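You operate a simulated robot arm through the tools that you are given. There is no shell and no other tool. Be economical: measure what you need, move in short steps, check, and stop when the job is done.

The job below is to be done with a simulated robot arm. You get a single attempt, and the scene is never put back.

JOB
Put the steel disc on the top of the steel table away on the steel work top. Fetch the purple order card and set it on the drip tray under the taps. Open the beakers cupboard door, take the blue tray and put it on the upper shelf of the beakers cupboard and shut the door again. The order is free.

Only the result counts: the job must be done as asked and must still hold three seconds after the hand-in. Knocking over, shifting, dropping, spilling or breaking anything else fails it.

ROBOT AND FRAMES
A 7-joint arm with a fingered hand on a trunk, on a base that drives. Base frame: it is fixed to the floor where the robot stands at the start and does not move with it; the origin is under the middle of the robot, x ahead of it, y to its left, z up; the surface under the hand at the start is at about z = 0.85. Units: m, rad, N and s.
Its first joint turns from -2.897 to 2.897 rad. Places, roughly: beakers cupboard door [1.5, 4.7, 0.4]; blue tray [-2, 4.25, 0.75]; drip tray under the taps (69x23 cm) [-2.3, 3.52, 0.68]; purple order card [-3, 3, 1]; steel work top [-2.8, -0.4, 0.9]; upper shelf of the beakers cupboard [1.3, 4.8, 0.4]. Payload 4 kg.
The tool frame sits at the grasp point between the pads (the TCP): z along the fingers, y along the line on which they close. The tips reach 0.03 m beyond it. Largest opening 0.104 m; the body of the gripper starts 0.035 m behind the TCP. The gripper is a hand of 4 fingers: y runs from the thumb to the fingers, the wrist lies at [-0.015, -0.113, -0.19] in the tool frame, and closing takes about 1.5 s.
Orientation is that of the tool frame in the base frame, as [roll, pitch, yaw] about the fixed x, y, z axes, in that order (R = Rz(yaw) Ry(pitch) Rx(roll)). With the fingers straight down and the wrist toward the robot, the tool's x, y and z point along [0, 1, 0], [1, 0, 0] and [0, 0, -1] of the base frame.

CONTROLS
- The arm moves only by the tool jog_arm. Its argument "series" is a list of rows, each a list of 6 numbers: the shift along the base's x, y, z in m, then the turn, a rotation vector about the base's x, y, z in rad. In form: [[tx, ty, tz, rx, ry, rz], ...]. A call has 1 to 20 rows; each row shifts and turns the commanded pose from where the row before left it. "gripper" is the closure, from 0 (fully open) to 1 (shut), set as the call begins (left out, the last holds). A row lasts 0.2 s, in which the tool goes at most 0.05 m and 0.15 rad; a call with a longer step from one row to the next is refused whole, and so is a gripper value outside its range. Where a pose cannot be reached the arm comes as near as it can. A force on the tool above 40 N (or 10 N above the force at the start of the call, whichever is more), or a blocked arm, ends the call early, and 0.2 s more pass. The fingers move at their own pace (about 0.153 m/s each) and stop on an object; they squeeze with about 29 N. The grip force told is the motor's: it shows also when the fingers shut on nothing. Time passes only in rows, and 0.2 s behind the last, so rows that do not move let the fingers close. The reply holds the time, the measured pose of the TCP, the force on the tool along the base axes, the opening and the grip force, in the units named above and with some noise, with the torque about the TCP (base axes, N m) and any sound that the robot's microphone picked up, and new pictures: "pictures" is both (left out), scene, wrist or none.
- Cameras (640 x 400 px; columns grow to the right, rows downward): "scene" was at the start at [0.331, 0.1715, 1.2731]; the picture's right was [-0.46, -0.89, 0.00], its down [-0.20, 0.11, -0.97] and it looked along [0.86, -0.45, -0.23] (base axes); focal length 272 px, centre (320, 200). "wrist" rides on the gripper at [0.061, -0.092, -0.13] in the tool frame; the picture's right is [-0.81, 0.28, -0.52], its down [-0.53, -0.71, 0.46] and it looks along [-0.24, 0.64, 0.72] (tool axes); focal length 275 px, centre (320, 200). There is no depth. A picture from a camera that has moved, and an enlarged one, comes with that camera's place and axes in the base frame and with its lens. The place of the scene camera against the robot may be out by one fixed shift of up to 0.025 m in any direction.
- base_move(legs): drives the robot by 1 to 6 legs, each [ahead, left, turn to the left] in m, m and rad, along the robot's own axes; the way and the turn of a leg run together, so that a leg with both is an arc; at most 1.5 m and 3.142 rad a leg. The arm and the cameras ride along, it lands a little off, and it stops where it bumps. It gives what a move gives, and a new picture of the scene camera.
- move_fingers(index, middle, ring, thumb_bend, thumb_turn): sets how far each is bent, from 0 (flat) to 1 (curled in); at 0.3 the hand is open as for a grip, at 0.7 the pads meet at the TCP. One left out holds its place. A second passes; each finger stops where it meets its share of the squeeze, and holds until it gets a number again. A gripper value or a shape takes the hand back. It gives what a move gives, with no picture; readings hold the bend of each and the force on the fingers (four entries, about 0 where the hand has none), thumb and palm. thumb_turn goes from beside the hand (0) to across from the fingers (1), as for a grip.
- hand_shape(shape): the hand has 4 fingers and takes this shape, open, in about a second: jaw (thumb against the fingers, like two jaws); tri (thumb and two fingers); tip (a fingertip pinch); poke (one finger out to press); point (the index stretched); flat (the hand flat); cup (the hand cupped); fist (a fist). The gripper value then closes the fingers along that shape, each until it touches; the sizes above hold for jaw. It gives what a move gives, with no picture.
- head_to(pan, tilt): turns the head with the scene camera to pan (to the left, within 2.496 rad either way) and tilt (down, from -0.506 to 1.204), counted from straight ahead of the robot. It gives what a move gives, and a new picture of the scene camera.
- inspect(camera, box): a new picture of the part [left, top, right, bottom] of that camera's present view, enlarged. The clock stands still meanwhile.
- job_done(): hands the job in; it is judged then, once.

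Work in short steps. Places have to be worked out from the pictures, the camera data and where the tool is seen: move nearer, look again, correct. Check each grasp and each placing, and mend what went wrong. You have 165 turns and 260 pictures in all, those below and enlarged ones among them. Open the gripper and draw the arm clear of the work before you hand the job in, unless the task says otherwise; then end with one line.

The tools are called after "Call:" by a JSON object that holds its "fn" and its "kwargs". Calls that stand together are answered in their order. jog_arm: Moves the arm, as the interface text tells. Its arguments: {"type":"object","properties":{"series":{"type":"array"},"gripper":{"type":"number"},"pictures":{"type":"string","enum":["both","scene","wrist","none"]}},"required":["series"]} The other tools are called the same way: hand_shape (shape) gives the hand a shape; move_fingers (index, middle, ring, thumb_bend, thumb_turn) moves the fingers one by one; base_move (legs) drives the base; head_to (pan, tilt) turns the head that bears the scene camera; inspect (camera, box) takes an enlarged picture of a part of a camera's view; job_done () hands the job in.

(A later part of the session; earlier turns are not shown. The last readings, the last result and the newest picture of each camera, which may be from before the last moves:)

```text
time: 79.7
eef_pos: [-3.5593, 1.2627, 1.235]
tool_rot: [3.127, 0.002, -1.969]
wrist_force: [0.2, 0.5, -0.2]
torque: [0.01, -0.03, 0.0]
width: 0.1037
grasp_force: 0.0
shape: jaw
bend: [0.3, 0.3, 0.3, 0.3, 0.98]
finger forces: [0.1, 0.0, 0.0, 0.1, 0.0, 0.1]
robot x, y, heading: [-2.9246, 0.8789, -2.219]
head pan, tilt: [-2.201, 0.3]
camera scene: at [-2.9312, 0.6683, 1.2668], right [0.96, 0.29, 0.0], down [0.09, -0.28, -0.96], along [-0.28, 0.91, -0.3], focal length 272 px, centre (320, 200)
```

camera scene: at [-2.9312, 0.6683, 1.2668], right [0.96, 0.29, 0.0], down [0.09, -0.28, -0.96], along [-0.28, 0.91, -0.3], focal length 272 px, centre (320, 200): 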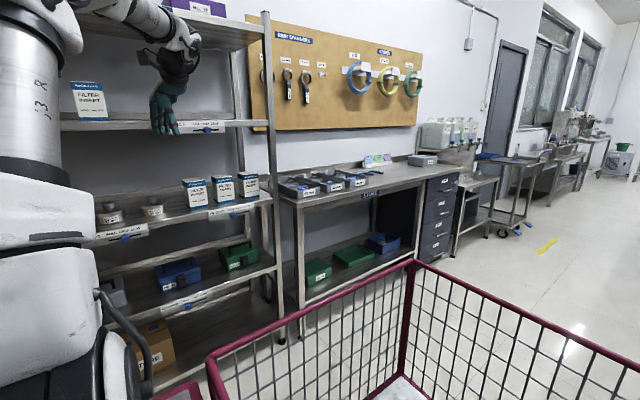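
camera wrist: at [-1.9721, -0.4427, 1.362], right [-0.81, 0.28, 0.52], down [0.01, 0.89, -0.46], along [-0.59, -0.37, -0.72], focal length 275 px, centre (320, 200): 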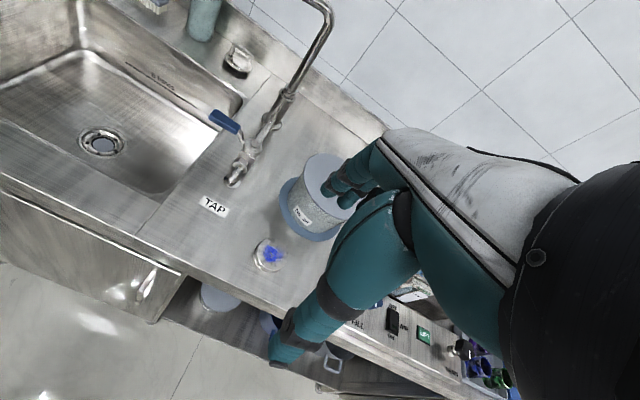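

I'm in the back aisle; the coloured cards stand on the table under the pegboard. I reverse along the aisle with a bit more clearance from the bench and then turn to face the back wall.

Call:
{"fn": "base_move", "kwargs": {"legs": [[0, -0.13, -0.01], [-0.85, 0, 0], [0, -0.22, 0], [0, 0, -0.78], [0, 0, -0.78]]}}

Call:
{"fn": "head_to", "kwargs": {"pan": -0.2, "tilt": 0.3}}

Call:
{"fn": "head_to", "kwargs": {"pan": -1.2, "tilt": 0.35}}

```text
time: 90.4
eef_pos: [-2.2956, 2.3814, 1.2333]
tool_rot: [3.127, 0.0, 2.745]
wrist_force: [-0.5, 0.5, -0.2]
torque: [-0.02, 0.03, -0.02]
width: 0.1038
grasp_force: 0.0
shape: jaw
bend: [0.3, 0.3, 0.3, 0.3, 0.98]
finger forces: [0.0, 0.1, 0.0, 0.0, 0.1, 0.0]
robot x, y, heading: [-2.6832, 1.7464, 2.494]
head pan, tilt: [-2.201, 0.3]
camera scene: at [-2.8975, 1.7744, 1.2668], right [0.29, -0.96, 0.0], down [-0.28, -0.09, -0.96], along [0.91, 0.28, -0.3], focal length 272 px, centre (320, 200)
```

scene: 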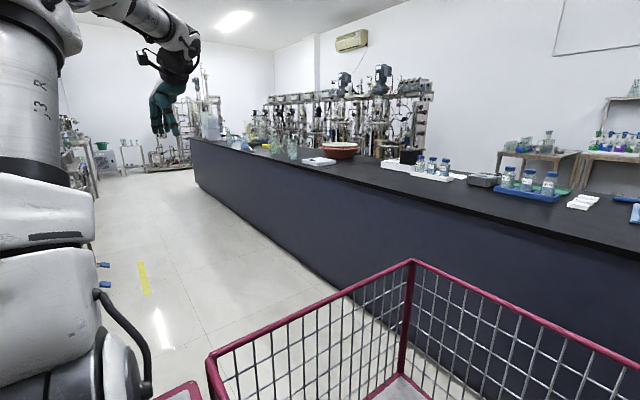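

```text
time: 92.3
eef_pos: [-2.2965, 2.3793, 1.2334]
tool_rot: [3.127, 0.001, 2.745]
wrist_force: [-0.7, 0.0, 0.6]
torque: [0.01, -0.02, 0.01]
width: 0.1039
grasp_force: 0.2
shape: jaw
bend: [0.3, 0.3, 0.3, 0.3, 0.98]
finger forces: [0.0, 0.0, 0.0, 0.0, 0.0, 0.1]
robot x, y, heading: [-2.6864, 1.7461, 2.497]
head pan, tilt: [-0.201, 0.3]
camera scene: at [-3.0485, 1.8175, 1.2668], right [0.75, 0.66, 0.0], down [0.2, -0.22, -0.96], along [-0.63, 0.72, -0.3], focal length 272 px, centre (320, 200)
```

scene: 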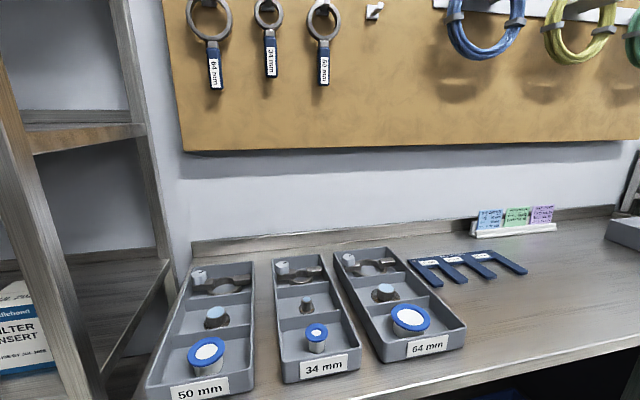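

```text
time: 93.6
eef_pos: [-2.2968, 2.38, 1.2346]
tool_rot: [3.127, 0.002, 2.746]
wrist_force: [-0.1, 0.5, -0.5]
torque: [-0.01, -0.01, 0.0]
width: 0.1041
grasp_force: 0.0
shape: jaw
bend: [0.3, 0.3, 0.3, 0.3, 0.98]
finger forces: [0.1, 0.0, 0.0, 0.0, 0.0, 0.1]
robot x, y, heading: [-2.6816, 1.7477, 2.496]
head pan, tilt: [-1.201, 0.351]
camera scene: at [-2.9614, 1.837, 1.2621], right [0.96, -0.27, 0.0], down [-0.09, -0.33, -0.94], along [0.26, 0.9, -0.34], focal length 272 px, centre (320, 200)
```

scene: 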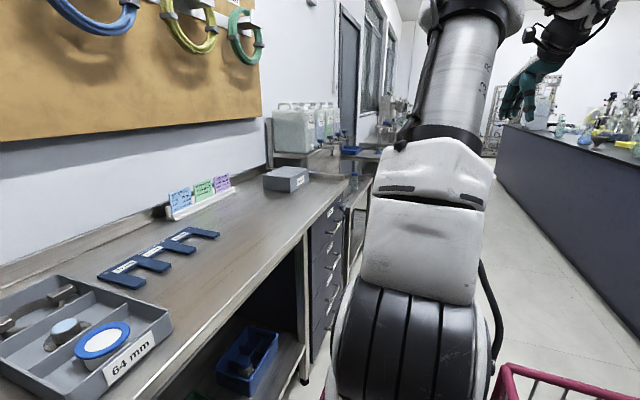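

The purple card stands right-most in a white holder at about (-3.05, 2.98, 0.95). I strafe along to stand in front of it and look closely.

Call:
{"fn": "base_move", "kwargs": {"legs": [[0.1, -0.72, -0.01]]}}

Call:
{"fn": "head_to", "kwargs": {"pan": 0.1, "tilt": 0.4}}

Call:
{"fn": "inspect", "kwargs": {"camera": "scene", "box": [220, 120, 420, 245]}}

Call:
{"fn": "head_to", "kwargs": {"pan": -0.8, "tilt": 0.4}}

```text
time: 97.5
eef_pos: [-1.9566, 3.0152, 1.2342]
tool_rot: [3.129, -0.001, 2.755]
wrist_force: [0.5, -0.2, 0.1]
torque: [-0.01, -0.02, -0.01]
width: 0.1041
grasp_force: 0.0
shape: jaw
bend: [0.3, 0.3, 0.3, 0.3, 0.98]
finger forces: [0.1, 0.0, 0.0, 0.1, 0.0, 0.1]
robot x, y, heading: [-2.3369, 2.377, 2.507]
head pan, tilt: [-1.201, 0.351]
camera scene: at [-2.6151, 2.465, 1.2621], right [0.96, -0.26, 0.0], down [-0.09, -0.33, -0.94], along [0.25, 0.91, -0.34], focal length 272 px, centre (320, 200)
```

scene: 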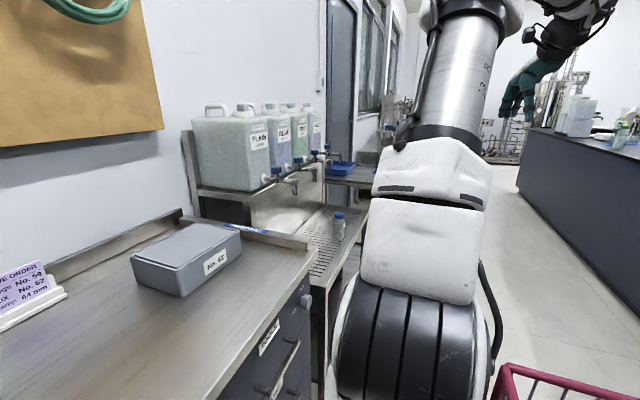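

```text
time: 99.0
eef_pos: [-1.9571, 3.0152, 1.234]
tool_rot: [3.128, 0.002, 2.756]
wrist_force: [0.4, 0.3, 0.4]
torque: [0.01, 0.04, 0.02]
width: 0.1036
grasp_force: 0.0
shape: jaw
bend: [0.3, 0.3, 0.3, 0.3, 0.98]
finger forces: [0.0, 0.0, 0.0, 0.0, 0.0, 0.1]
robot x, y, heading: [-2.3358, 2.3761, 2.502]
head pan, tilt: [0.099, 0.4]
camera scene: at [-2.7192, 2.4227, 1.2575], right [0.51, 0.86, 0.0], down [0.33, -0.2, -0.92], along [-0.79, 0.47, -0.39], focal length 272 px, centre (320, 200)
```

scene: 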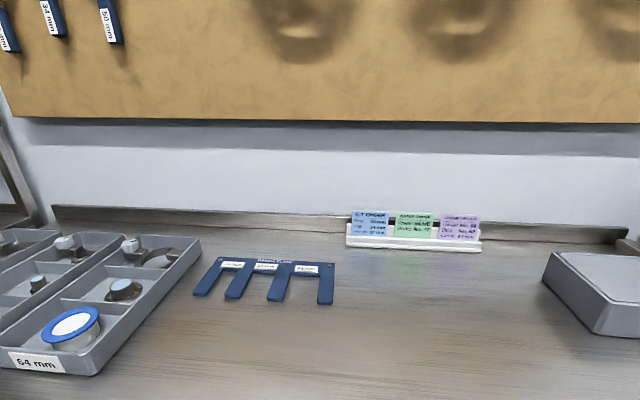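

```text
3.20 times, centred on (320, 182) of scene
camera zoom: at [-2.7192, 2.4227, 1.2575], right [0.51, 0.86, 0.0], down [0.33, -0.2, -0.92], along [-0.79, 0.47, -0.39], focal length 872 px, centre (320, 256)
```

zoom: 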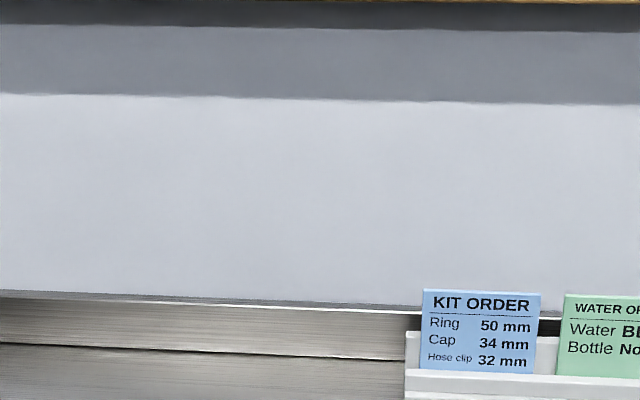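

```text
time: 100.2
eef_pos: [-1.9558, 3.0154, 1.2344]
tool_rot: [3.126, 0.002, 2.756]
wrist_force: [0.2, -0.3, 1.2]
torque: [0.01, -0.01, -0.03]
width: 0.1037
grasp_force: 0.1
shape: jaw
bend: [0.3, 0.3, 0.3, 0.3, 0.98]
finger forces: [0.0, 0.0, 0.1, 0.0, 0.0, 0.1]
robot x, y, heading: [-2.334, 2.3791, 2.5]
head pan, tilt: [-0.799, 0.4]
camera scene: at [-2.6522, 2.467, 1.2575], right [0.99, 0.14, 0.0], down [0.05, -0.39, -0.92], along [-0.12, 0.91, -0.39], focal length 272 px, centre (320, 200)
```

scene: 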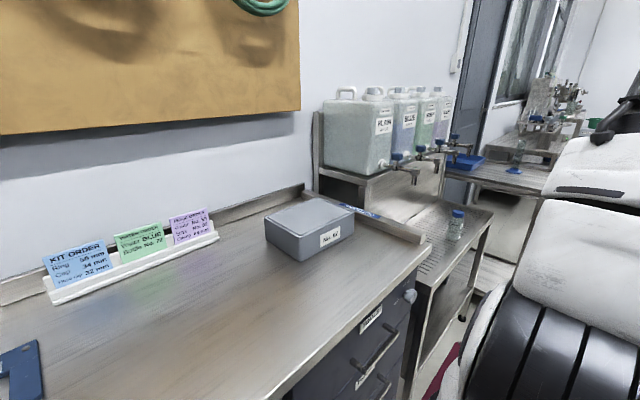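

I take an enlarged look at the purple card and its surroundings.

Call:
{"fn": "inspect", "kwargs": {"camera": "scene", "box": [130, 180, 250, 255]}}

Call:
{"fn": "inspect", "kwargs": {"camera": "scene", "box": [310, 80, 560, 280]}}

```text
5.33 times, centred on (190, 218) of scene
camera zoom: at [-2.6522, 2.467, 1.2575], right [0.99, 0.14, 0.0], down [0.05, -0.39, -0.92], along [-0.12, 0.91, -0.39], focal length 1453 px, centre (1013, 107)
```

zoom: 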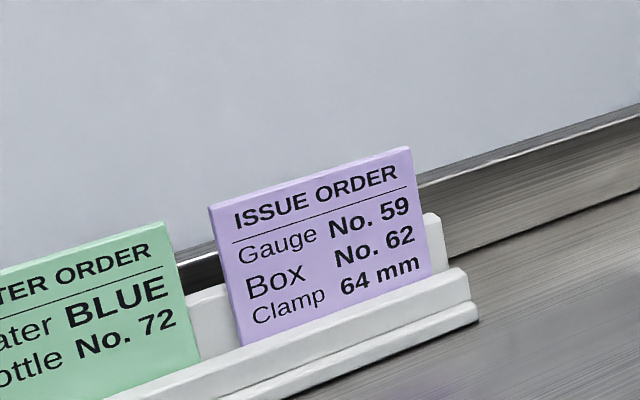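

```text
2.00 times, centred on (435, 180) of scene
camera zoom: at [-2.6522, 2.467, 1.2575], right [0.99, 0.14, 0.0], down [0.05, -0.39, -0.92], along [-0.12, 0.91, -0.39], focal length 545 px, centre (90, 240)
```

zoom: 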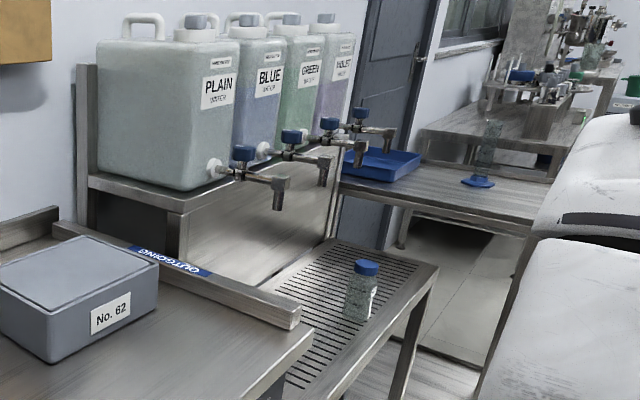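

Card top edge is at about z 0.977, card centre (-3.036, 2.995), about 9 cm wide. I swing the arm back to the front, over the table, to hover near it.

Call:
{"fn": "jog_arm", "kwargs": {"series": [[-0.0429, 0.0237, 0, 0, 0, 0.065], [-0.0444, 0.0208, 0, 0, 0, 0.065], [-0.0457, 0.0178, 0, 0, 0, 0.065], [-0.0468, 0.0148, 0, 0, 0, 0.065], [-0.0476, 0.0116, 0, 0, 0, 0.065], [-0.0483, 0.0085, 0, 0, 0, 0.065], [-0.0487, 0.0053, 0, 0, 0, 0.065], [-0.049, 0.002, 0, 0, 0, 0.065], [-0.049, -0.0012, 0, 0, 0, 0.065], [-0.0488, -0.0044, 0, 0, 0, 0.065], [-0.0484, -0.0076, 0, 0, 0, 0.065], [-0.0478, -0.0108, 0, 0, 0, 0.065], [-0.047, -0.0139, 0, 0, 0, 0.065], [-0.046, -0.017, 0, 0, 0, 0.065], [-0.0448, -0.02, 0, 0, 0, 0.065], [-0.0433, -0.0229, 0, 0, 0, 0.065], [-0.0417, -0.0257, 0, 0, 0, 0.065], [-0.04, -0.0284, 0, 0, 0, 0.065], [-0.038, -0.031, 0, 0, 0, 0.065], [-0.0359, -0.0334, 0, 0, 0, 0.065]], "pictures": "none"}}

Call:
{"fn": "base_move", "kwargs": {"legs": [[0.08, -0.02, -0.01]]}}

Call:
{"fn": "jog_arm", "kwargs": {"series": [[0, 0, -0.02, 0, 0, 0], [0, 0, 0, 0, 0, 0]], "gripper": 0.5}}

```text
time: 104.4
eef_pos: [-2.8642, 2.9022, 1.2342]
tool_rot: [3.128, 0.001, -2.228]
wrist_force: [-0.2, 0.0, -0.2]
torque: [-0.02, -0.02, 0.04]
width: 0.1038
grasp_force: 0.0
shape: jaw
bend: [0.3, 0.3, 0.3, 0.3, 0.98]
finger forces: [0.0, 0.0, 0.0, 0.0, 0.0, 0.1]
robot x, y, heading: [-2.3337, 2.3823, 2.508]
head pan, tilt: [-0.799, 0.4]
```

```text
time: 105.5
eef_pos: [-2.909, 2.9719, 1.2334]
tool_rot: [3.127, 0.001, -2.239]
wrist_force: [-0.2, -0.6, 0.6]
torque: [0.01, -0.01, 0.0]
width: 0.1036
grasp_force: 0.2
shape: jaw
bend: [0.3, 0.3, 0.3, 0.3, 0.98]
finger forces: [0.0, 0.1, 0.1, 0.1, 0.1, 0.0]
robot x, y, heading: [-2.3868, 2.442, 2.49]
head pan, tilt: [-0.799, 0.4]
camera scene: at [-2.703, 2.5348, 1.2575], right [0.99, 0.12, 0.0], down [0.05, -0.39, -0.92], along [-0.11, 0.91, -0.39], focal length 272 px, centre (320, 200)
```

scene: 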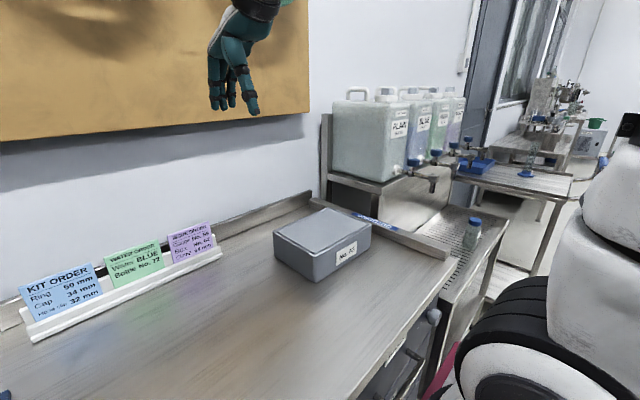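

```text
time: 106.0
eef_pos: [-2.9102, 2.972, 1.2123]
tool_rot: [3.128, 0.003, -2.24]
wrist_force: [0.4, 0.0, 0.8]
torque: [-0.02, -0.01, -0.01]
width: 0.0526
grasp_force: 0.0
shape: jaw
bend: [0.74, 0.44, 0.41, 0.69, 1.0]
finger forces: [0.1, 0.1, 0.0, 0.0, 0.0, 0.0]
robot x, y, heading: [-2.3885, 2.4452, 2.49]
head pan, tilt: [-0.799, 0.4]
camera scene: at [-2.7029, 2.5347, 1.2575], right [0.99, 0.12, 0.0], down [0.05, -0.39, -0.92], along [-0.11, 0.91, -0.39], focal length 272 px, centre (320, 200)
camera wrist: at [-2.8747, 2.8665, 1.3414], right [0.29, 0.8, 0.52], down [0.89, -0.02, -0.46], along [-0.36, 0.6, -0.72], focal length 275 px, centre (320, 200)
```

scene: 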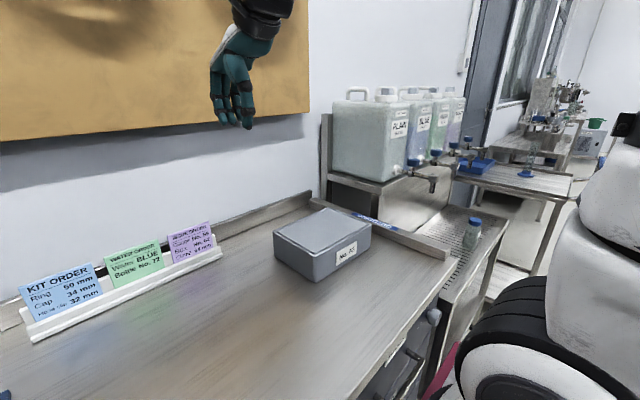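
wrist: 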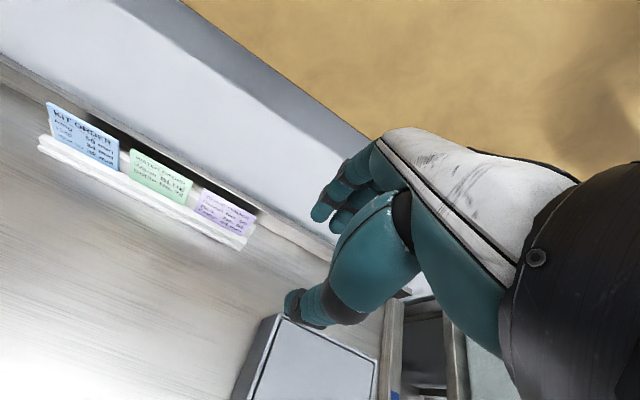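

Enlarging the wrist view of the purple card to fix its top edge and the gap behind.

Call:
{"fn": "inspect", "kwargs": {"camera": "wrist", "box": [120, 130, 360, 280]}}

```text
2.67 times, centred on (240, 205) of wrist
camera zoom: at [-2.8747, 2.8665, 1.3414], right [0.29, 0.8, 0.52], down [0.89, -0.02, -0.46], along [-0.36, 0.6, -0.72], focal length 734 px, centre (533, 187)
```

zoom: 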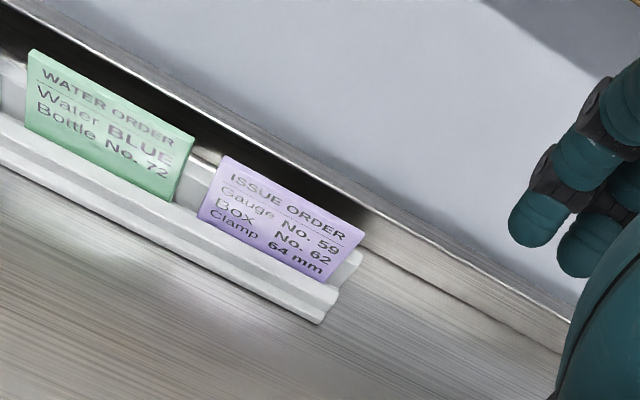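

Card top edge runs from (-3.080, 2.973) to (-3.030, 3.040), with roughly 7 cm to the wall behind. I move above it with a half-closed grip and look again.

Call:
{"fn": "jog_arm", "kwargs": {"series": [[-0.045, 0.012, 0, 0, 0, 0.01], [-0.045, 0.012, -0.02, 0, 0, 0], [-0.042, 0.012, -0.03, 0, 0, 0], [0, 0, -0.04, 0, 0, 0], [0, 0, -0.04, 0, 0, 0], [0, 0, -0.02, 0, 0, 0], [0, 0, -0.02, 0, 0, 0], [0, 0, 0, 0, 0, 0]]}}

Call:
{"fn": "inspect", "kwargs": {"camera": "scene", "box": [120, 140, 280, 240]}}

```text
refused: row 2 steps farther than a row can; nothing moved
```

```text
4.00 times, centred on (200, 190) of scene
camera zoom: at [-2.7029, 2.5347, 1.2575], right [0.99, 0.12, 0.0], down [0.05, -0.39, -0.92], along [-0.11, 0.91, -0.39], focal length 1090 px, centre (800, 240)
```

zoom: 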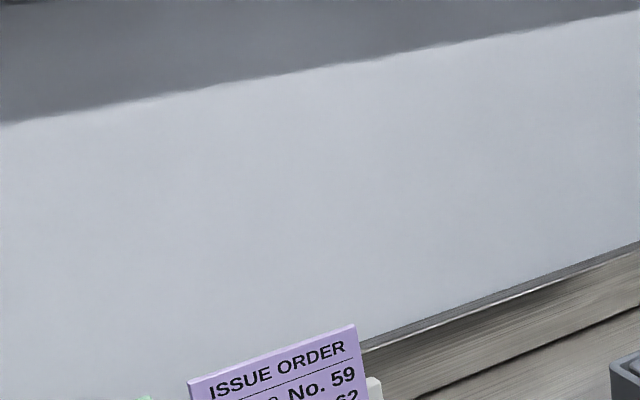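

The row was too long; I resend with shorter steps.

Call:
{"fn": "jog_arm", "kwargs": {"series": [[-0.044, 0.012, 0, 0, 0, 0.01], [-0.044, 0.012, 0, 0, 0, 0], [-0.044, 0.012, 0, 0, 0, 0], [0, 0, -0.04, 0, 0, 0], [0, 0, -0.04, 0, 0, 0], [0, 0, -0.04, 0, 0, 0], [0, 0, -0.03, 0, 0, 0], [0, 0, -0.02, 0, 0, 0], [0, 0, 0, 0, 0, 0]]}}

Call:
{"fn": "inspect", "kwargs": {"camera": "scene", "box": [120, 140, 280, 240]}}

Call:
{"fn": "inspect", "kwargs": {"camera": "wrist", "box": [160, 100, 400, 330]}}

```text
time: 108.0
eef_pos: [-3.0444, 3.0063, 1.0438]
tool_rot: [3.128, 0.004, -2.229]
wrist_force: [0.7, 0.3, 0.1]
torque: [0.03, 0.01, 0.01]
width: 0.0522
grasp_force: 0.0
shape: jaw
bend: [0.74, 0.45, 0.41, 0.69, 1.0]
finger forces: [0.0, 0.0, 0.0, 0.0, 0.0, 0.0]
robot x, y, heading: [-2.3848, 2.4425, 2.494]
head pan, tilt: [-0.799, 0.4]
camera scene: at [-2.703, 2.5348, 1.2575], right [0.99, 0.12, 0.0], down [0.05, -0.39, -0.92], along [-0.11, 0.91, -0.39], focal length 272 px, centre (320, 200)
camera wrist: at [-3.0084, 2.9002, 1.1728], right [0.28, 0.8, 0.52], down [0.89, -0.01, -0.46], along [-0.37, 0.59, -0.72], focal length 275 px, centre (320, 200)
```

scene: 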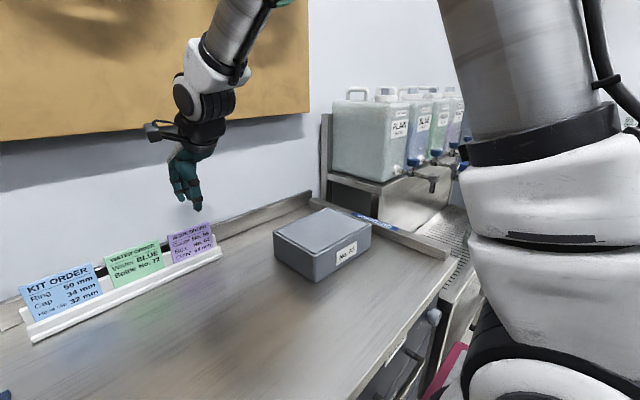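
wrist: 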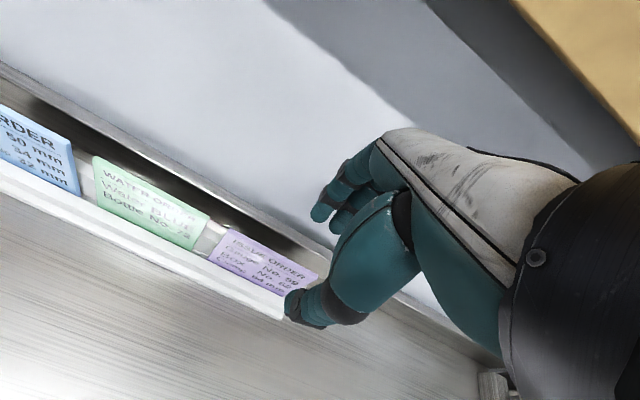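

```text
4.00 times, centred on (200, 190) of scene
camera zoom: at [-2.703, 2.5348, 1.2575], right [0.99, 0.12, 0.0], down [0.05, -0.39, -0.92], along [-0.11, 0.91, -0.39], focal length 1090 px, centre (800, 240)
```

zoom: 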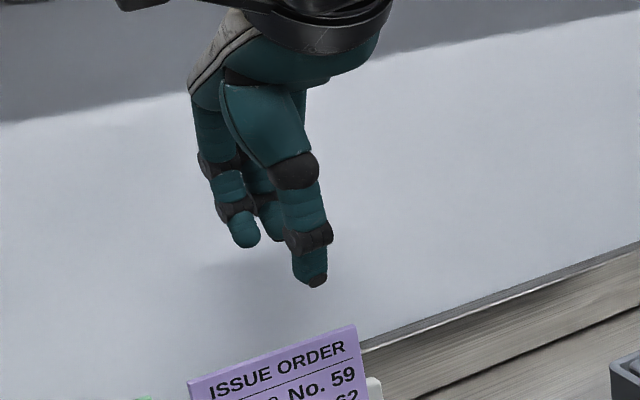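

```text
1.74 times, centred on (280, 215) of wrist
camera zoom: at [-3.0084, 2.9002, 1.1728], right [0.28, 0.8, 0.52], down [0.89, -0.01, -0.46], along [-0.37, 0.59, -0.72], focal length 479 px, centre (390, 174)
```

zoom: 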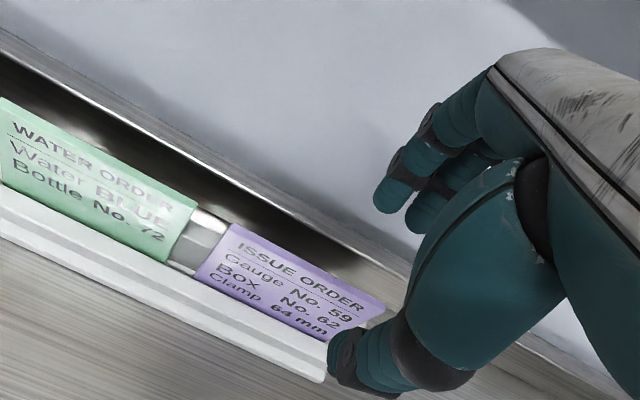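

Thumb and fingertips straddle the card's top edge (thumb b≈4.21, fingers b≈4.27, card 4.245). I centre on the card and lower to z≈0.985, then close.

Call:
{"fn": "jog_arm", "kwargs": {"series": [[-0.01, -0.008, -0.01, 0, 0, 0], [0, 0, -0.015, 0, 0, 0], [0, 0, -0.015, 0, 0, 0], [0, 0, -0.01, 0, 0, 0], [0, 0, -0.008, 0, 0, 0], [0, 0, 0, 0, 0, 0]]}}

Call:
{"fn": "inspect", "kwargs": {"camera": "scene", "box": [120, 170, 280, 270]}}

```text
time: 109.5
eef_pos: [-3.0511, 3.0012, 0.9845]
tool_rot: [3.128, 0.001, -2.23]
wrist_force: [-0.4, 0.4, -0.8]
torque: [-0.01, -0.02, -0.05]
width: 0.052
grasp_force: 0.1
shape: jaw
bend: [0.74, 0.45, 0.41, 0.69, 1.0]
finger forces: [0.1, 0.1, 0.1, 0.0, 0.1, 0.0]
robot x, y, heading: [-2.3907, 2.4436, 2.498]
head pan, tilt: [-0.799, 0.4]
camera scene: at [-2.703, 2.5347, 1.2575], right [0.99, 0.12, 0.0], down [0.05, -0.39, -0.92], along [-0.11, 0.91, -0.39], focal length 272 px, centre (320, 200)
camera wrist: at [-3.0155, 2.8949, 1.1145], right [0.28, 0.8, 0.52], down [0.89, -0.01, -0.46], along [-0.37, 0.59, -0.72], focal length 275 px, centre (320, 200)
```

scene: 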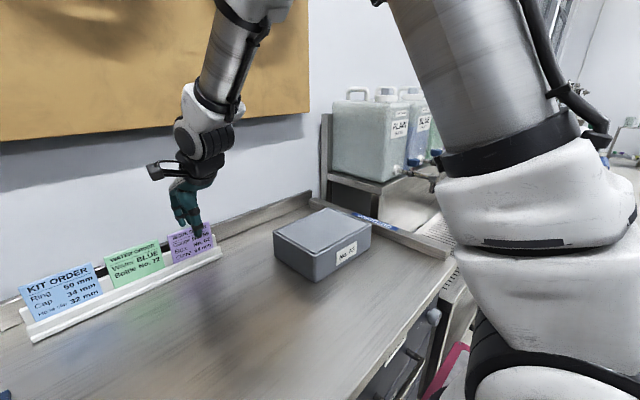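
wrist: 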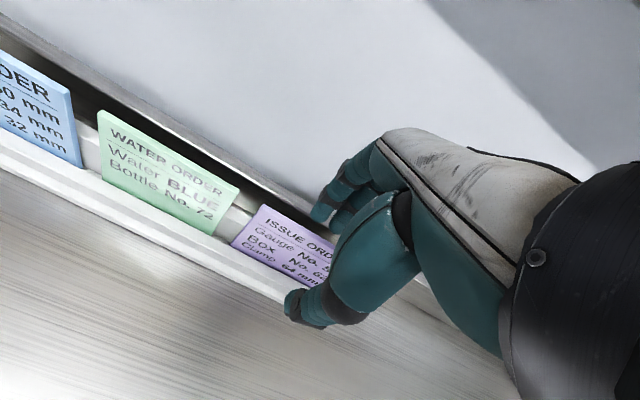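

```text
4.00 times, centred on (200, 220) of scene
camera zoom: at [-2.703, 2.5347, 1.2575], right [0.99, 0.12, 0.0], down [0.05, -0.39, -0.92], along [-0.11, 0.91, -0.39], focal length 1090 px, centre (800, 120)
```

zoom: 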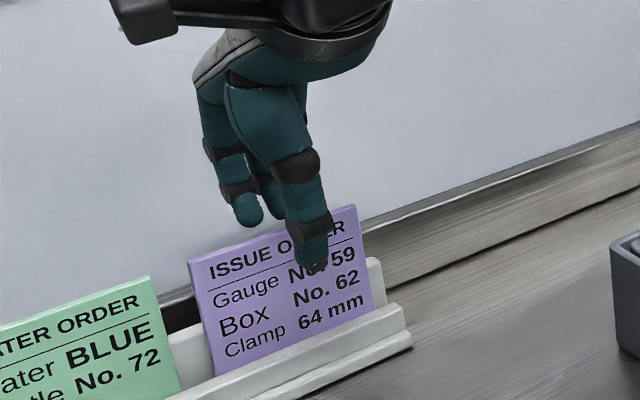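

Fingertips overlap the card's top by about a centimetre; I lower 1 cm more and close.

Call:
{"fn": "jog_arm", "kwargs": {"series": [[0, 0, -0.006, 0, 0, 0], [0, 0, -0.006, 0, 0, 0], [0, 0, 0, 0, 0, 0]], "pictures": "none"}}

Call:
{"fn": "jog_arm", "kwargs": {"series": [[0, 0, 0, 0, 0, 0], [0, 0, 0, 0, 0, 0], [0, 0, 0, 0, 0, 0], [0, 0, 0, 0, 0, 0], [0, 0, 0, 0, 0, 0], [0, 0, 0, 0, 0, 0]], "gripper": 1, "pictures": "wrist"}}

Call:
{"fn": "inspect", "kwargs": {"camera": "scene", "box": [120, 170, 280, 270]}}

```text
time: 110.2
eef_pos: [-3.0497, 3.0, 0.9737]
tool_rot: [3.128, 0.002, -2.231]
wrist_force: [-0.4, 0.6, 0.3]
torque: [-0.01, 0.01, -0.04]
width: 0.0523
grasp_force: 0.1
shape: jaw
bend: [0.74, 0.45, 0.41, 0.69, 1.0]
finger forces: [0.0, 0.0, 0.1, 0.0, 0.0, 0.0]
robot x, y, heading: [-2.3892, 2.442, 2.493]
head pan, tilt: [-0.799, 0.4]
```

```text
time: 111.7
eef_pos: [-3.0494, 3.0005, 0.9726]
tool_rot: [3.127, 0.003, -2.231]
wrist_force: [-1.7, 1.2, 0.0]
torque: [0.1, 0.13, 0.11]
width: 0.0001
grasp_force: 29.0
shape: jaw
bend: [0.7, 0.68, 0.69, 0.68, 1.0]
finger forces: [16.1, 8.0, 3.6, 0.0, 25.7, 0.1]
robot x, y, heading: [-2.389, 2.4439, 2.494]
head pan, tilt: [-0.799, 0.4]
camera wrist: at [-3.0142, 2.8942, 1.1025], right [0.28, 0.8, 0.52], down [0.89, -0.01, -0.46], along [-0.37, 0.59, -0.72], focal length 275 px, centre (320, 200)
```

wrist: 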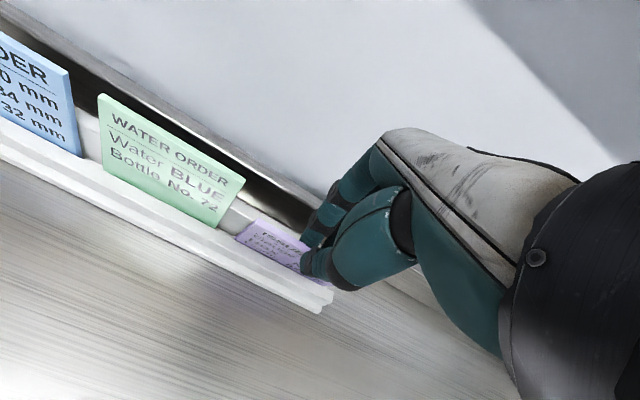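

```text
4.00 times, centred on (200, 220) of scene
camera zoom: at [-2.7031, 2.5348, 1.2575], right [0.99, 0.12, 0.0], down [0.05, -0.39, -0.92], along [-0.11, 0.91, -0.39], focal length 1090 px, centre (800, 120)
```

zoom: 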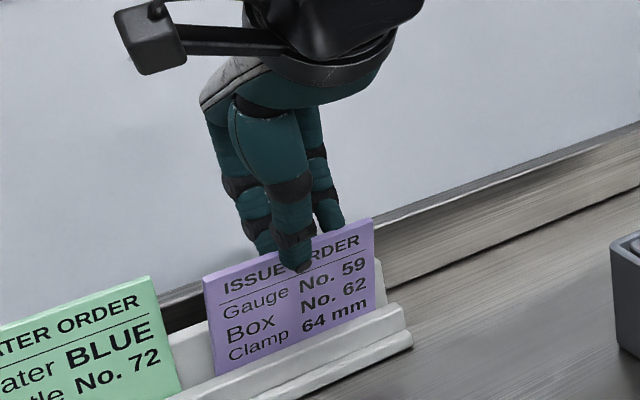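

The card is pinched (finger and thumb forces present). I lift slowly and check that it comes along alone.

Call:
{"fn": "jog_arm", "kwargs": {"series": [[0, 0, 0.01, 0, 0, 0], [0, 0, 0.015, 0, 0, 0], [0, 0, 0.02, 0, 0, 0], [0, 0, 0.03, 0, 0, 0], [0, 0, 0.03, 0, 0, 0], [0, 0, 0, 0, 0, 0]]}}

Call:
{"fn": "inspect", "kwargs": {"camera": "scene", "box": [120, 150, 280, 250]}}

```text
time: 113.0
eef_pos: [-3.0508, 2.9989, 1.0766]
tool_rot: [3.131, 0.004, -2.23]
wrist_force: [-0.3, 0.1, -1.0]
torque: [0.02, 0.03, -0.03]
width: 0.0
grasp_force: 28.7
shape: jaw
bend: [0.69, 0.69, 0.7, 0.7, 1.0]
finger forces: [18.6, 5.8, 2.9, 0.1, 27.4, 0.0]
robot x, y, heading: [-2.3875, 2.442, 2.496]
head pan, tilt: [-0.799, 0.4]
camera scene: at [-2.703, 2.5348, 1.2575], right [0.99, 0.12, 0.0], down [0.05, -0.39, -0.92], along [-0.11, 0.91, -0.39], focal length 272 px, centre (320, 200)
camera wrist: at [-3.0149, 2.8928, 1.2059], right [0.28, 0.8, 0.52], down [0.89, -0.01, -0.46], along [-0.37, 0.59, -0.72], focal length 275 px, centre (320, 200)
```

scene: 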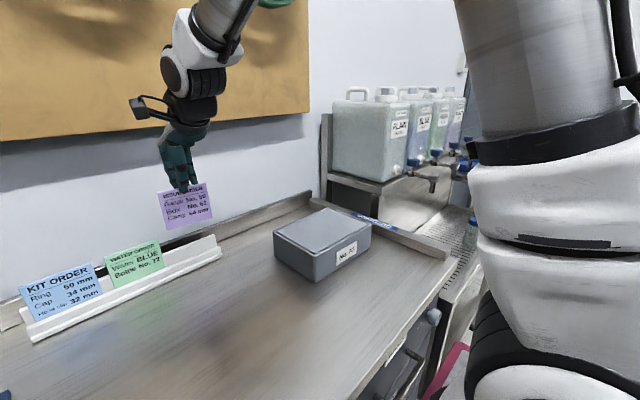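
wrist: 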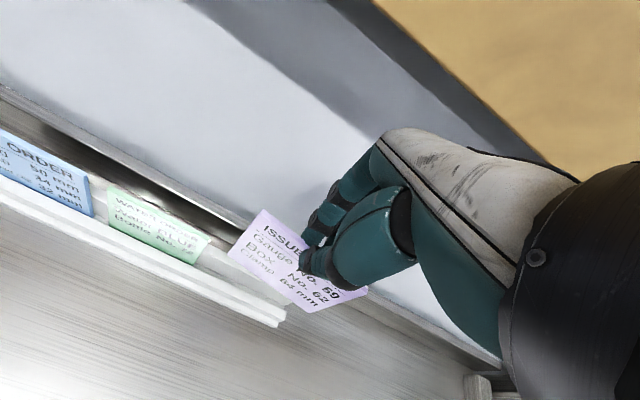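

```text
4.00 times, centred on (200, 200) of scene
camera zoom: at [-2.703, 2.5348, 1.2575], right [0.99, 0.12, 0.0], down [0.05, -0.39, -0.92], along [-0.11, 0.91, -0.39], focal length 1090 px, centre (800, 200)
```

zoom: 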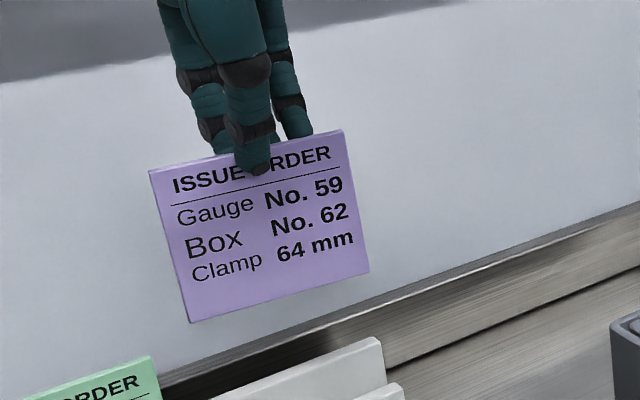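

Card is held well, the other cards untouched. I retract and raise the arm, back up, and move right toward the taps.

Call:
{"fn": "jog_arm", "kwargs": {"series": [[0.0, 0.0, 0.04, 0, 0, 0], [0.03, -0.023, 0.02, 0, 0, 0], [0.03, -0.023, 0.02, 0, 0, 0], [0.036, -0.028, 0.01, 0, 0, 0], [0.036, -0.028, 0.01, 0, 0, 0], [0, 0, 0, 0, 0, 0]], "pictures": "none"}}

Call:
{"fn": "base_move", "kwargs": {"legs": [[-0.25, 0, -0.01], [0, -0.75, 0]]}}

Call:
{"fn": "head_to", "kwargs": {"pan": -0.1, "tilt": 0.5}}

```text
time: 114.5
eef_pos: [-2.9188, 2.8975, 1.1794]
tool_rot: [3.128, 0.001, -2.228]
wrist_force: [-0.2, -0.1, -0.6]
torque: [0.03, -0.02, -0.07]
width: 0.0001
grasp_force: 28.8
shape: jaw
bend: [0.69, 0.7, 0.7, 0.7, 1.0]
finger forces: [18.6, 5.7, 2.8, 0.1, 27.2, 0.0]
robot x, y, heading: [-2.3859, 2.4434, 2.493]
head pan, tilt: [-0.799, 0.4]
```

```text
time: 119.9
eef_pos: [-2.2581, 3.3474, 1.18]
tool_rot: [3.126, 0.002, -2.238]
wrist_force: [0.0, 0.7, -0.4]
torque: [0.0, -0.01, 0.01]
width: 0.0001
grasp_force: 28.7
shape: jaw
bend: [0.69, 0.7, 0.7, 0.7, 1.0]
finger forces: [18.6, 5.9, 2.8, 0.0, 27.3, 0.0]
robot x, y, heading: [-1.7287, 2.8883, 2.484]
head pan, tilt: [-0.799, 0.4]
camera scene: at [-2.0451, 2.9834, 1.2575], right [0.99, 0.12, 0.0], down [0.04, -0.39, -0.92], along [-0.11, 0.92, -0.39], focal length 272 px, centre (320, 200)
```

scene: 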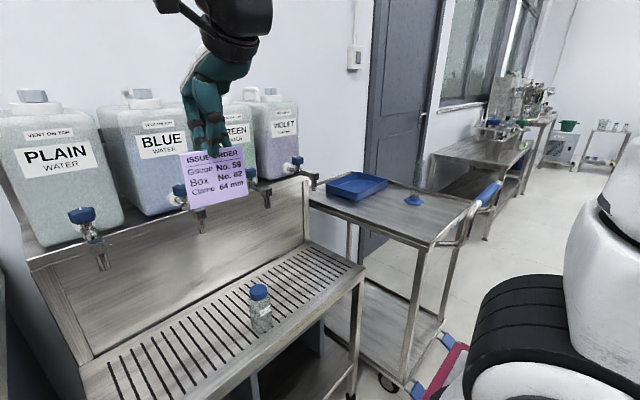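

```text
time: 121.0
eef_pos: [-2.2581, 3.3481, 1.1793]
tool_rot: [3.127, 0.002, -2.238]
wrist_force: [0.1, 0.6, -0.8]
torque: [0.01, 0.03, 0.01]
width: 0.0002
grasp_force: 29.2
shape: jaw
bend: [0.69, 0.7, 0.7, 0.7, 1.0]
finger forces: [18.6, 5.8, 2.8, 0.1, 27.3, 0.1]
robot x, y, heading: [-1.7328, 2.8881, 2.483]
head pan, tilt: [-0.099, 0.499]
camera scene: at [-2.1006, 2.9538, 1.2484], right [0.69, 0.73, 0.0], down [0.35, -0.33, -0.88], along [-0.64, 0.6, -0.48], focal length 272 px, centre (320, 200)
```

scene: 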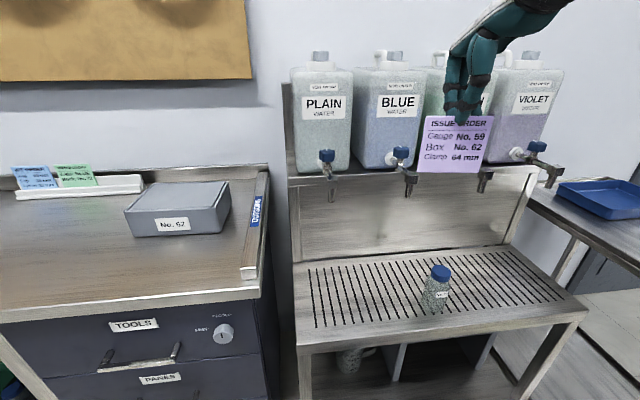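

The drip tray is right where hinted; the bottle stands on it at a≈1.39, and a clear area lies between the PLAIN and BLUE taps. I move to (-2.385, 3.383) and descend partway between the two taps.

Call:
{"fn": "jog_arm", "kwargs": {"series": [[-0.032, 0.009, 0, 0, 0, 0.01], [-0.03, 0.009, 0, 0, 0, 0], [-0.032, 0.009, 0, 0, 0, 0], [-0.03, 0.008, 0, 0, 0, 0], [0, 0, -0.04, 0, 0, 0], [0, 0, -0.04, 0, 0, 0], [0, 0, -0.04, 0, 0, 0], [0, 0, 0, 0, 0, 0]]}}

```text
time: 122.8
eef_pos: [-2.382, 3.3826, 1.055]
tool_rot: [3.128, 0.001, -2.227]
wrist_force: [0.2, 0.3, -0.2]
torque: [0.0, 0.0, -0.02]
width: 0.0
grasp_force: 29.5
shape: jaw
bend: [0.69, 0.7, 0.7, 0.7, 1.0]
finger forces: [18.6, 5.8, 2.7, 0.1, 27.1, 0.1]
robot x, y, heading: [-1.7297, 2.8871, 2.483]
head pan, tilt: [-0.099, 0.499]
camera scene: at [-2.1007, 2.9537, 1.2484], right [0.69, 0.73, 0.0], down [0.35, -0.33, -0.88], along [-0.64, 0.6, -0.48], focal length 272 px, centre (320, 200)
camera wrist: at [-2.3467, 3.2768, 1.185], right [0.28, 0.8, 0.52], down [0.89, -0.01, -0.46], along [-0.37, 0.59, -0.71], focal length 275 px, centre (320, 200)
```

scene: 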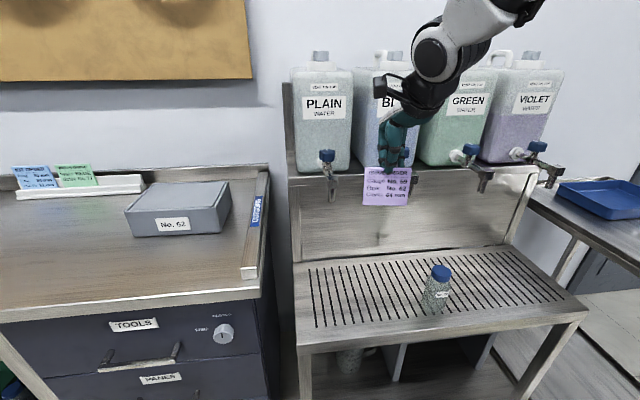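
wrist: 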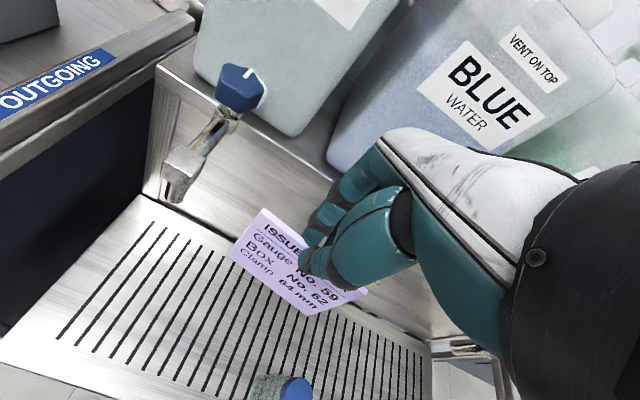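

The hand is between the taps, a touch close to BLUE; I shift 1 cm left and descend further.

Call:
{"fn": "jog_arm", "kwargs": {"series": [[-0.006, -0.008, 0, 0, 0, 0], [0, 0, -0.03, 0, 0, 0], [0, 0, -0.03, 0, 0, 0], [0, 0, -0.03, 0, 0, 0], [0, 0, -0.03, 0, 0, 0], [0, 0, -0.03, 0, 0, 0], [0, 0, 0, 0, 0, 0]]}}

```text
time: 124.4
eef_pos: [-2.3874, 3.3773, 0.9076]
tool_rot: [3.128, 0.002, -2.227]
wrist_force: [-0.8, -0.5, -0.1]
torque: [-0.01, 0.02, -0.04]
width: 0.0001
grasp_force: 29.2
shape: jaw
bend: [0.69, 0.7, 0.7, 0.7, 1.0]
finger forces: [18.5, 5.7, 2.7, 0.0, 27.0, 0.0]
robot x, y, heading: [-1.7283, 2.8885, 2.48]
head pan, tilt: [-0.099, 0.499]
camera scene: at [-2.1007, 2.9537, 1.2483], right [0.69, 0.73, 0.0], down [0.35, -0.33, -0.88], along [-0.64, 0.6, -0.48], focal length 272 px, centre (320, 200)
camera wrist: at [-2.3508, 3.2706, 1.0362], right [0.28, 0.8, 0.52], down [0.89, -0.01, -0.46], along [-0.37, 0.59, -0.71], focal length 275 px, centre (320, 200)
```

scene: 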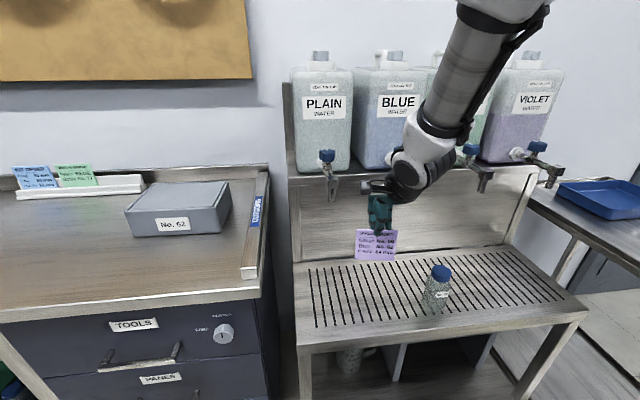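
wrist: 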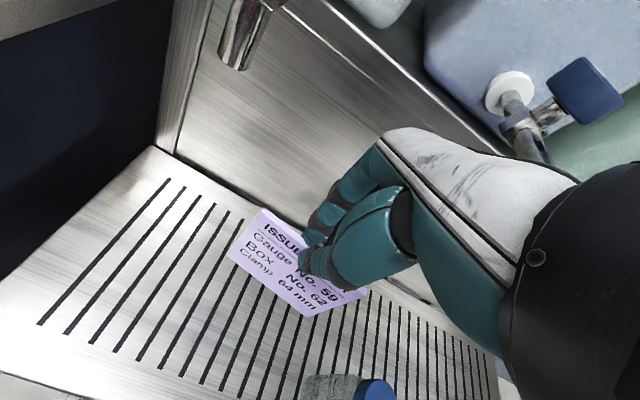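

The card is clear of both taps. I lower in small steps until the bottom edge touches the tray.

Call:
{"fn": "jog_arm", "kwargs": {"series": [[0, 0, -0.02, 0, 0, 0], [0, 0, -0.02, 0, 0, 0], [0, 0, -0.02, 0, 0, 0], [0, 0, -0.02, 0, 0, 0], [0, 0, -0.01, 0, 0, 0], [0, 0, -0.01, 0, 0, 0], [0, 0, -0.01, 0, 0, 0], [0, 0, -0.005, 0, 0, 0], [0, 0, 0, 0, 0, 0]]}}

```text
time: 126.4
eef_pos: [-2.3887, 3.3749, 0.7935]
tool_rot: [3.127, 0.002, -2.227]
wrist_force: [0.3, 0.2, -0.1]
torque: [-0.02, -0.01, -0.02]
width: 0.0
grasp_force: 29.2
shape: jaw
bend: [0.69, 0.7, 0.7, 0.7, 1.0]
finger forces: [18.7, 5.7, 2.6, 0.1, 26.9, 0.0]
robot x, y, heading: [-1.7312, 2.8867, 2.485]
head pan, tilt: [-0.099, 0.499]
camera scene: at [-2.1007, 2.9537, 1.2483], right [0.69, 0.73, 0.0], down [0.35, -0.33, -0.88], along [-0.64, 0.6, -0.48], focal length 272 px, centre (320, 200)
camera wrist: at [-2.3527, 3.2695, 0.9232], right [0.28, 0.8, 0.52], down [0.89, -0.01, -0.46], along [-0.37, 0.59, -0.72], focal length 275 px, centre (320, 200)
```

scene: 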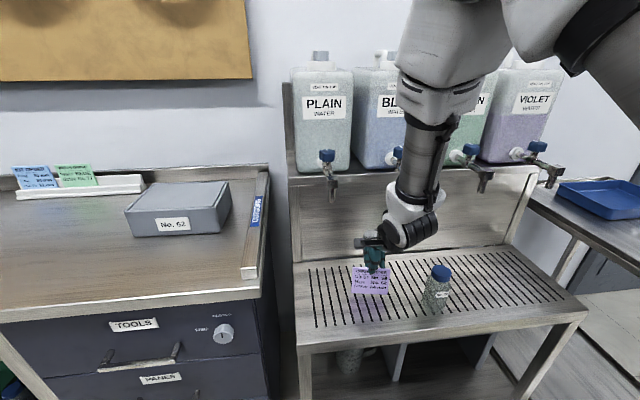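
wrist: 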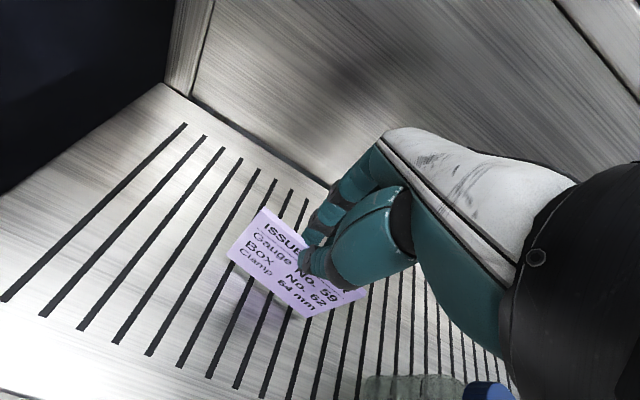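

Still free; I continue down in fine steps for contact.

Call:
{"fn": "jog_arm", "kwargs": {"series": [[0, 0, -0.005, 0, 0, 0], [0, 0, -0.005, 0, 0, 0], [0, 0, -0.004, 0, 0, 0], [0, 0, -0.004, 0, 0, 0], [0, 0, -0.004, 0, 0, 0], [0, 0, -0.004, 0, 0, 0], [0, 0, -0.004, 0, 0, 0]], "pictures": "wrist"}}

Call:
{"fn": "inspect", "kwargs": {"camera": "scene", "box": [320, 220, 480, 320]}}

```text
time: 127.4
eef_pos: [-2.392, 3.3786, 0.7826]
tool_rot: [3.114, 0.001, -2.23]
wrist_force: [2.6, 3.1, 19.4]
torque: [0.06, -0.02, 0.08]
width: 0.0001
grasp_force: 29.1
shape: jaw
bend: [0.68, 0.71, 0.7, 0.71, 1.0]
finger forces: [20.6, 8.0, 4.1, 0.0, 33.5, 0.0]
robot x, y, heading: [-1.7304, 2.8897, 2.486]
head pan, tilt: [-0.099, 0.499]
stopped in row 4: the force on the tool passed its limit at 44 N (the readings are from after the stop); the commanded pose is now the measured one
camera wrist: at [-2.3551, 3.2712, 0.9116], right [0.29, 0.8, 0.52], down [0.88, -0.01, -0.48], along [-0.38, 0.6, -0.71], focal length 275 px, centre (320, 200)
```

wrist: 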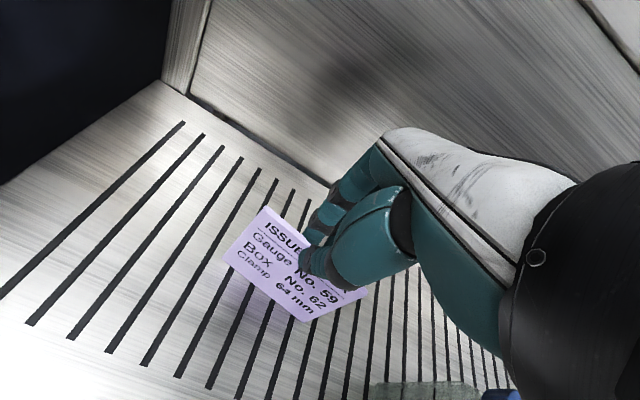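

```text
4.00 times, centred on (400, 270) of scene
camera zoom: at [-2.1001, 2.9535, 1.2486], right [0.69, 0.73, 0.0], down [0.35, -0.33, -0.88], along [-0.64, 0.6, -0.48], focal length 1090 px, centre (0, -80)
```

zoom: 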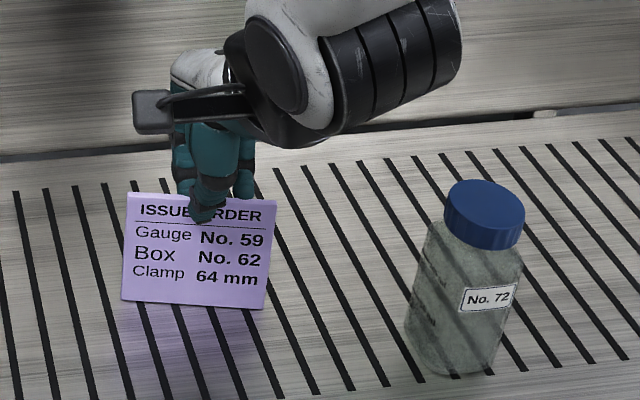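

Contact with the tray. I ease up 1 mm and open the hand moderately, letting the card lie down.

Call:
{"fn": "jog_arm", "kwargs": {"series": [[0, 0, 0.001, 0, 0, 0], [0, 0, 0, 0, 0, 0], [0, 0, 0, 0, 0, 0], [0, 0, 0, 0, 0, 0], [0, 0, 0, 0, 0, 0], [0, 0, 0, 0, 0, 0]], "gripper": 0.3}}

Call:
{"fn": "inspect", "kwargs": {"camera": "scene", "box": [320, 220, 480, 320]}}

```text
time: 128.8
eef_pos: [-2.3917, 3.3765, 0.7826]
tool_rot: [3.118, 0.0, -2.228]
wrist_force: [0.1, 0.6, -0.2]
torque: [-0.01, 0.02, 0.01]
width: 0.0726
grasp_force: 0.1
shape: jaw
bend: [0.27, 0.37, 0.34, 0.58, 0.99]
finger forces: [0.0, 0.1, 0.0, 0.0, 0.0, 0.0]
robot x, y, heading: [-1.7297, 2.8895, 2.484]
head pan, tilt: [-0.099, 0.499]
camera scene: at [-2.1007, 2.9538, 1.2483], right [0.69, 0.73, 0.0], down [0.35, -0.33, -0.88], along [-0.64, 0.6, -0.48], focal length 272 px, centre (320, 200)
camera wrist: at [-2.3555, 3.2705, 0.9107], right [0.29, 0.8, 0.52], down [0.88, -0.01, -0.47], along [-0.37, 0.6, -0.71], focal length 275 px, centre (320, 200)
```

scene: 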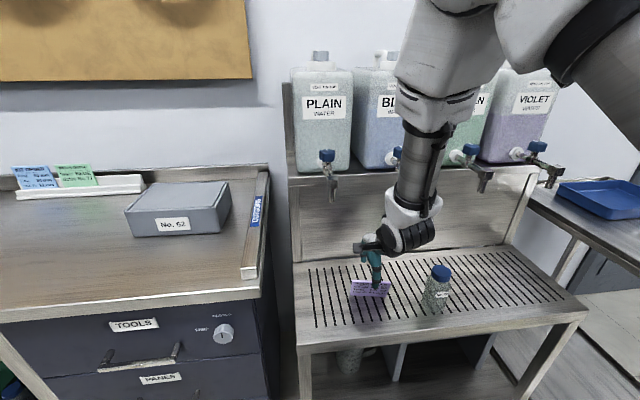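
wrist: 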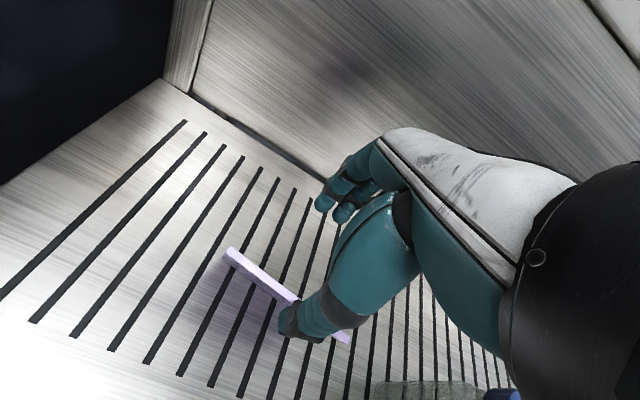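

```text
4.00 times, centred on (400, 270) of scene
camera zoom: at [-2.1007, 2.9538, 1.2483], right [0.69, 0.73, 0.0], down [0.35, -0.33, -0.88], along [-0.64, 0.6, -0.48], focal length 1090 px, centre (0, -80)
```

zoom: 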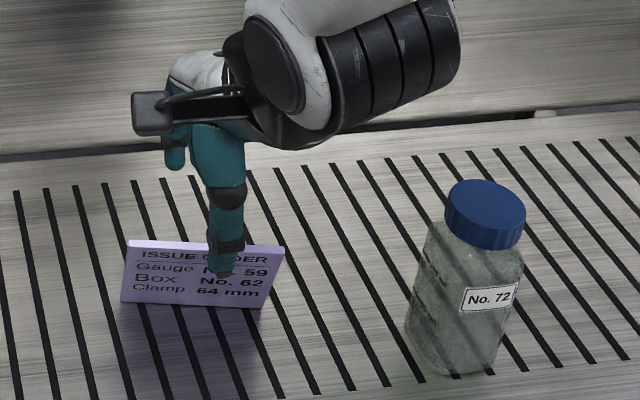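

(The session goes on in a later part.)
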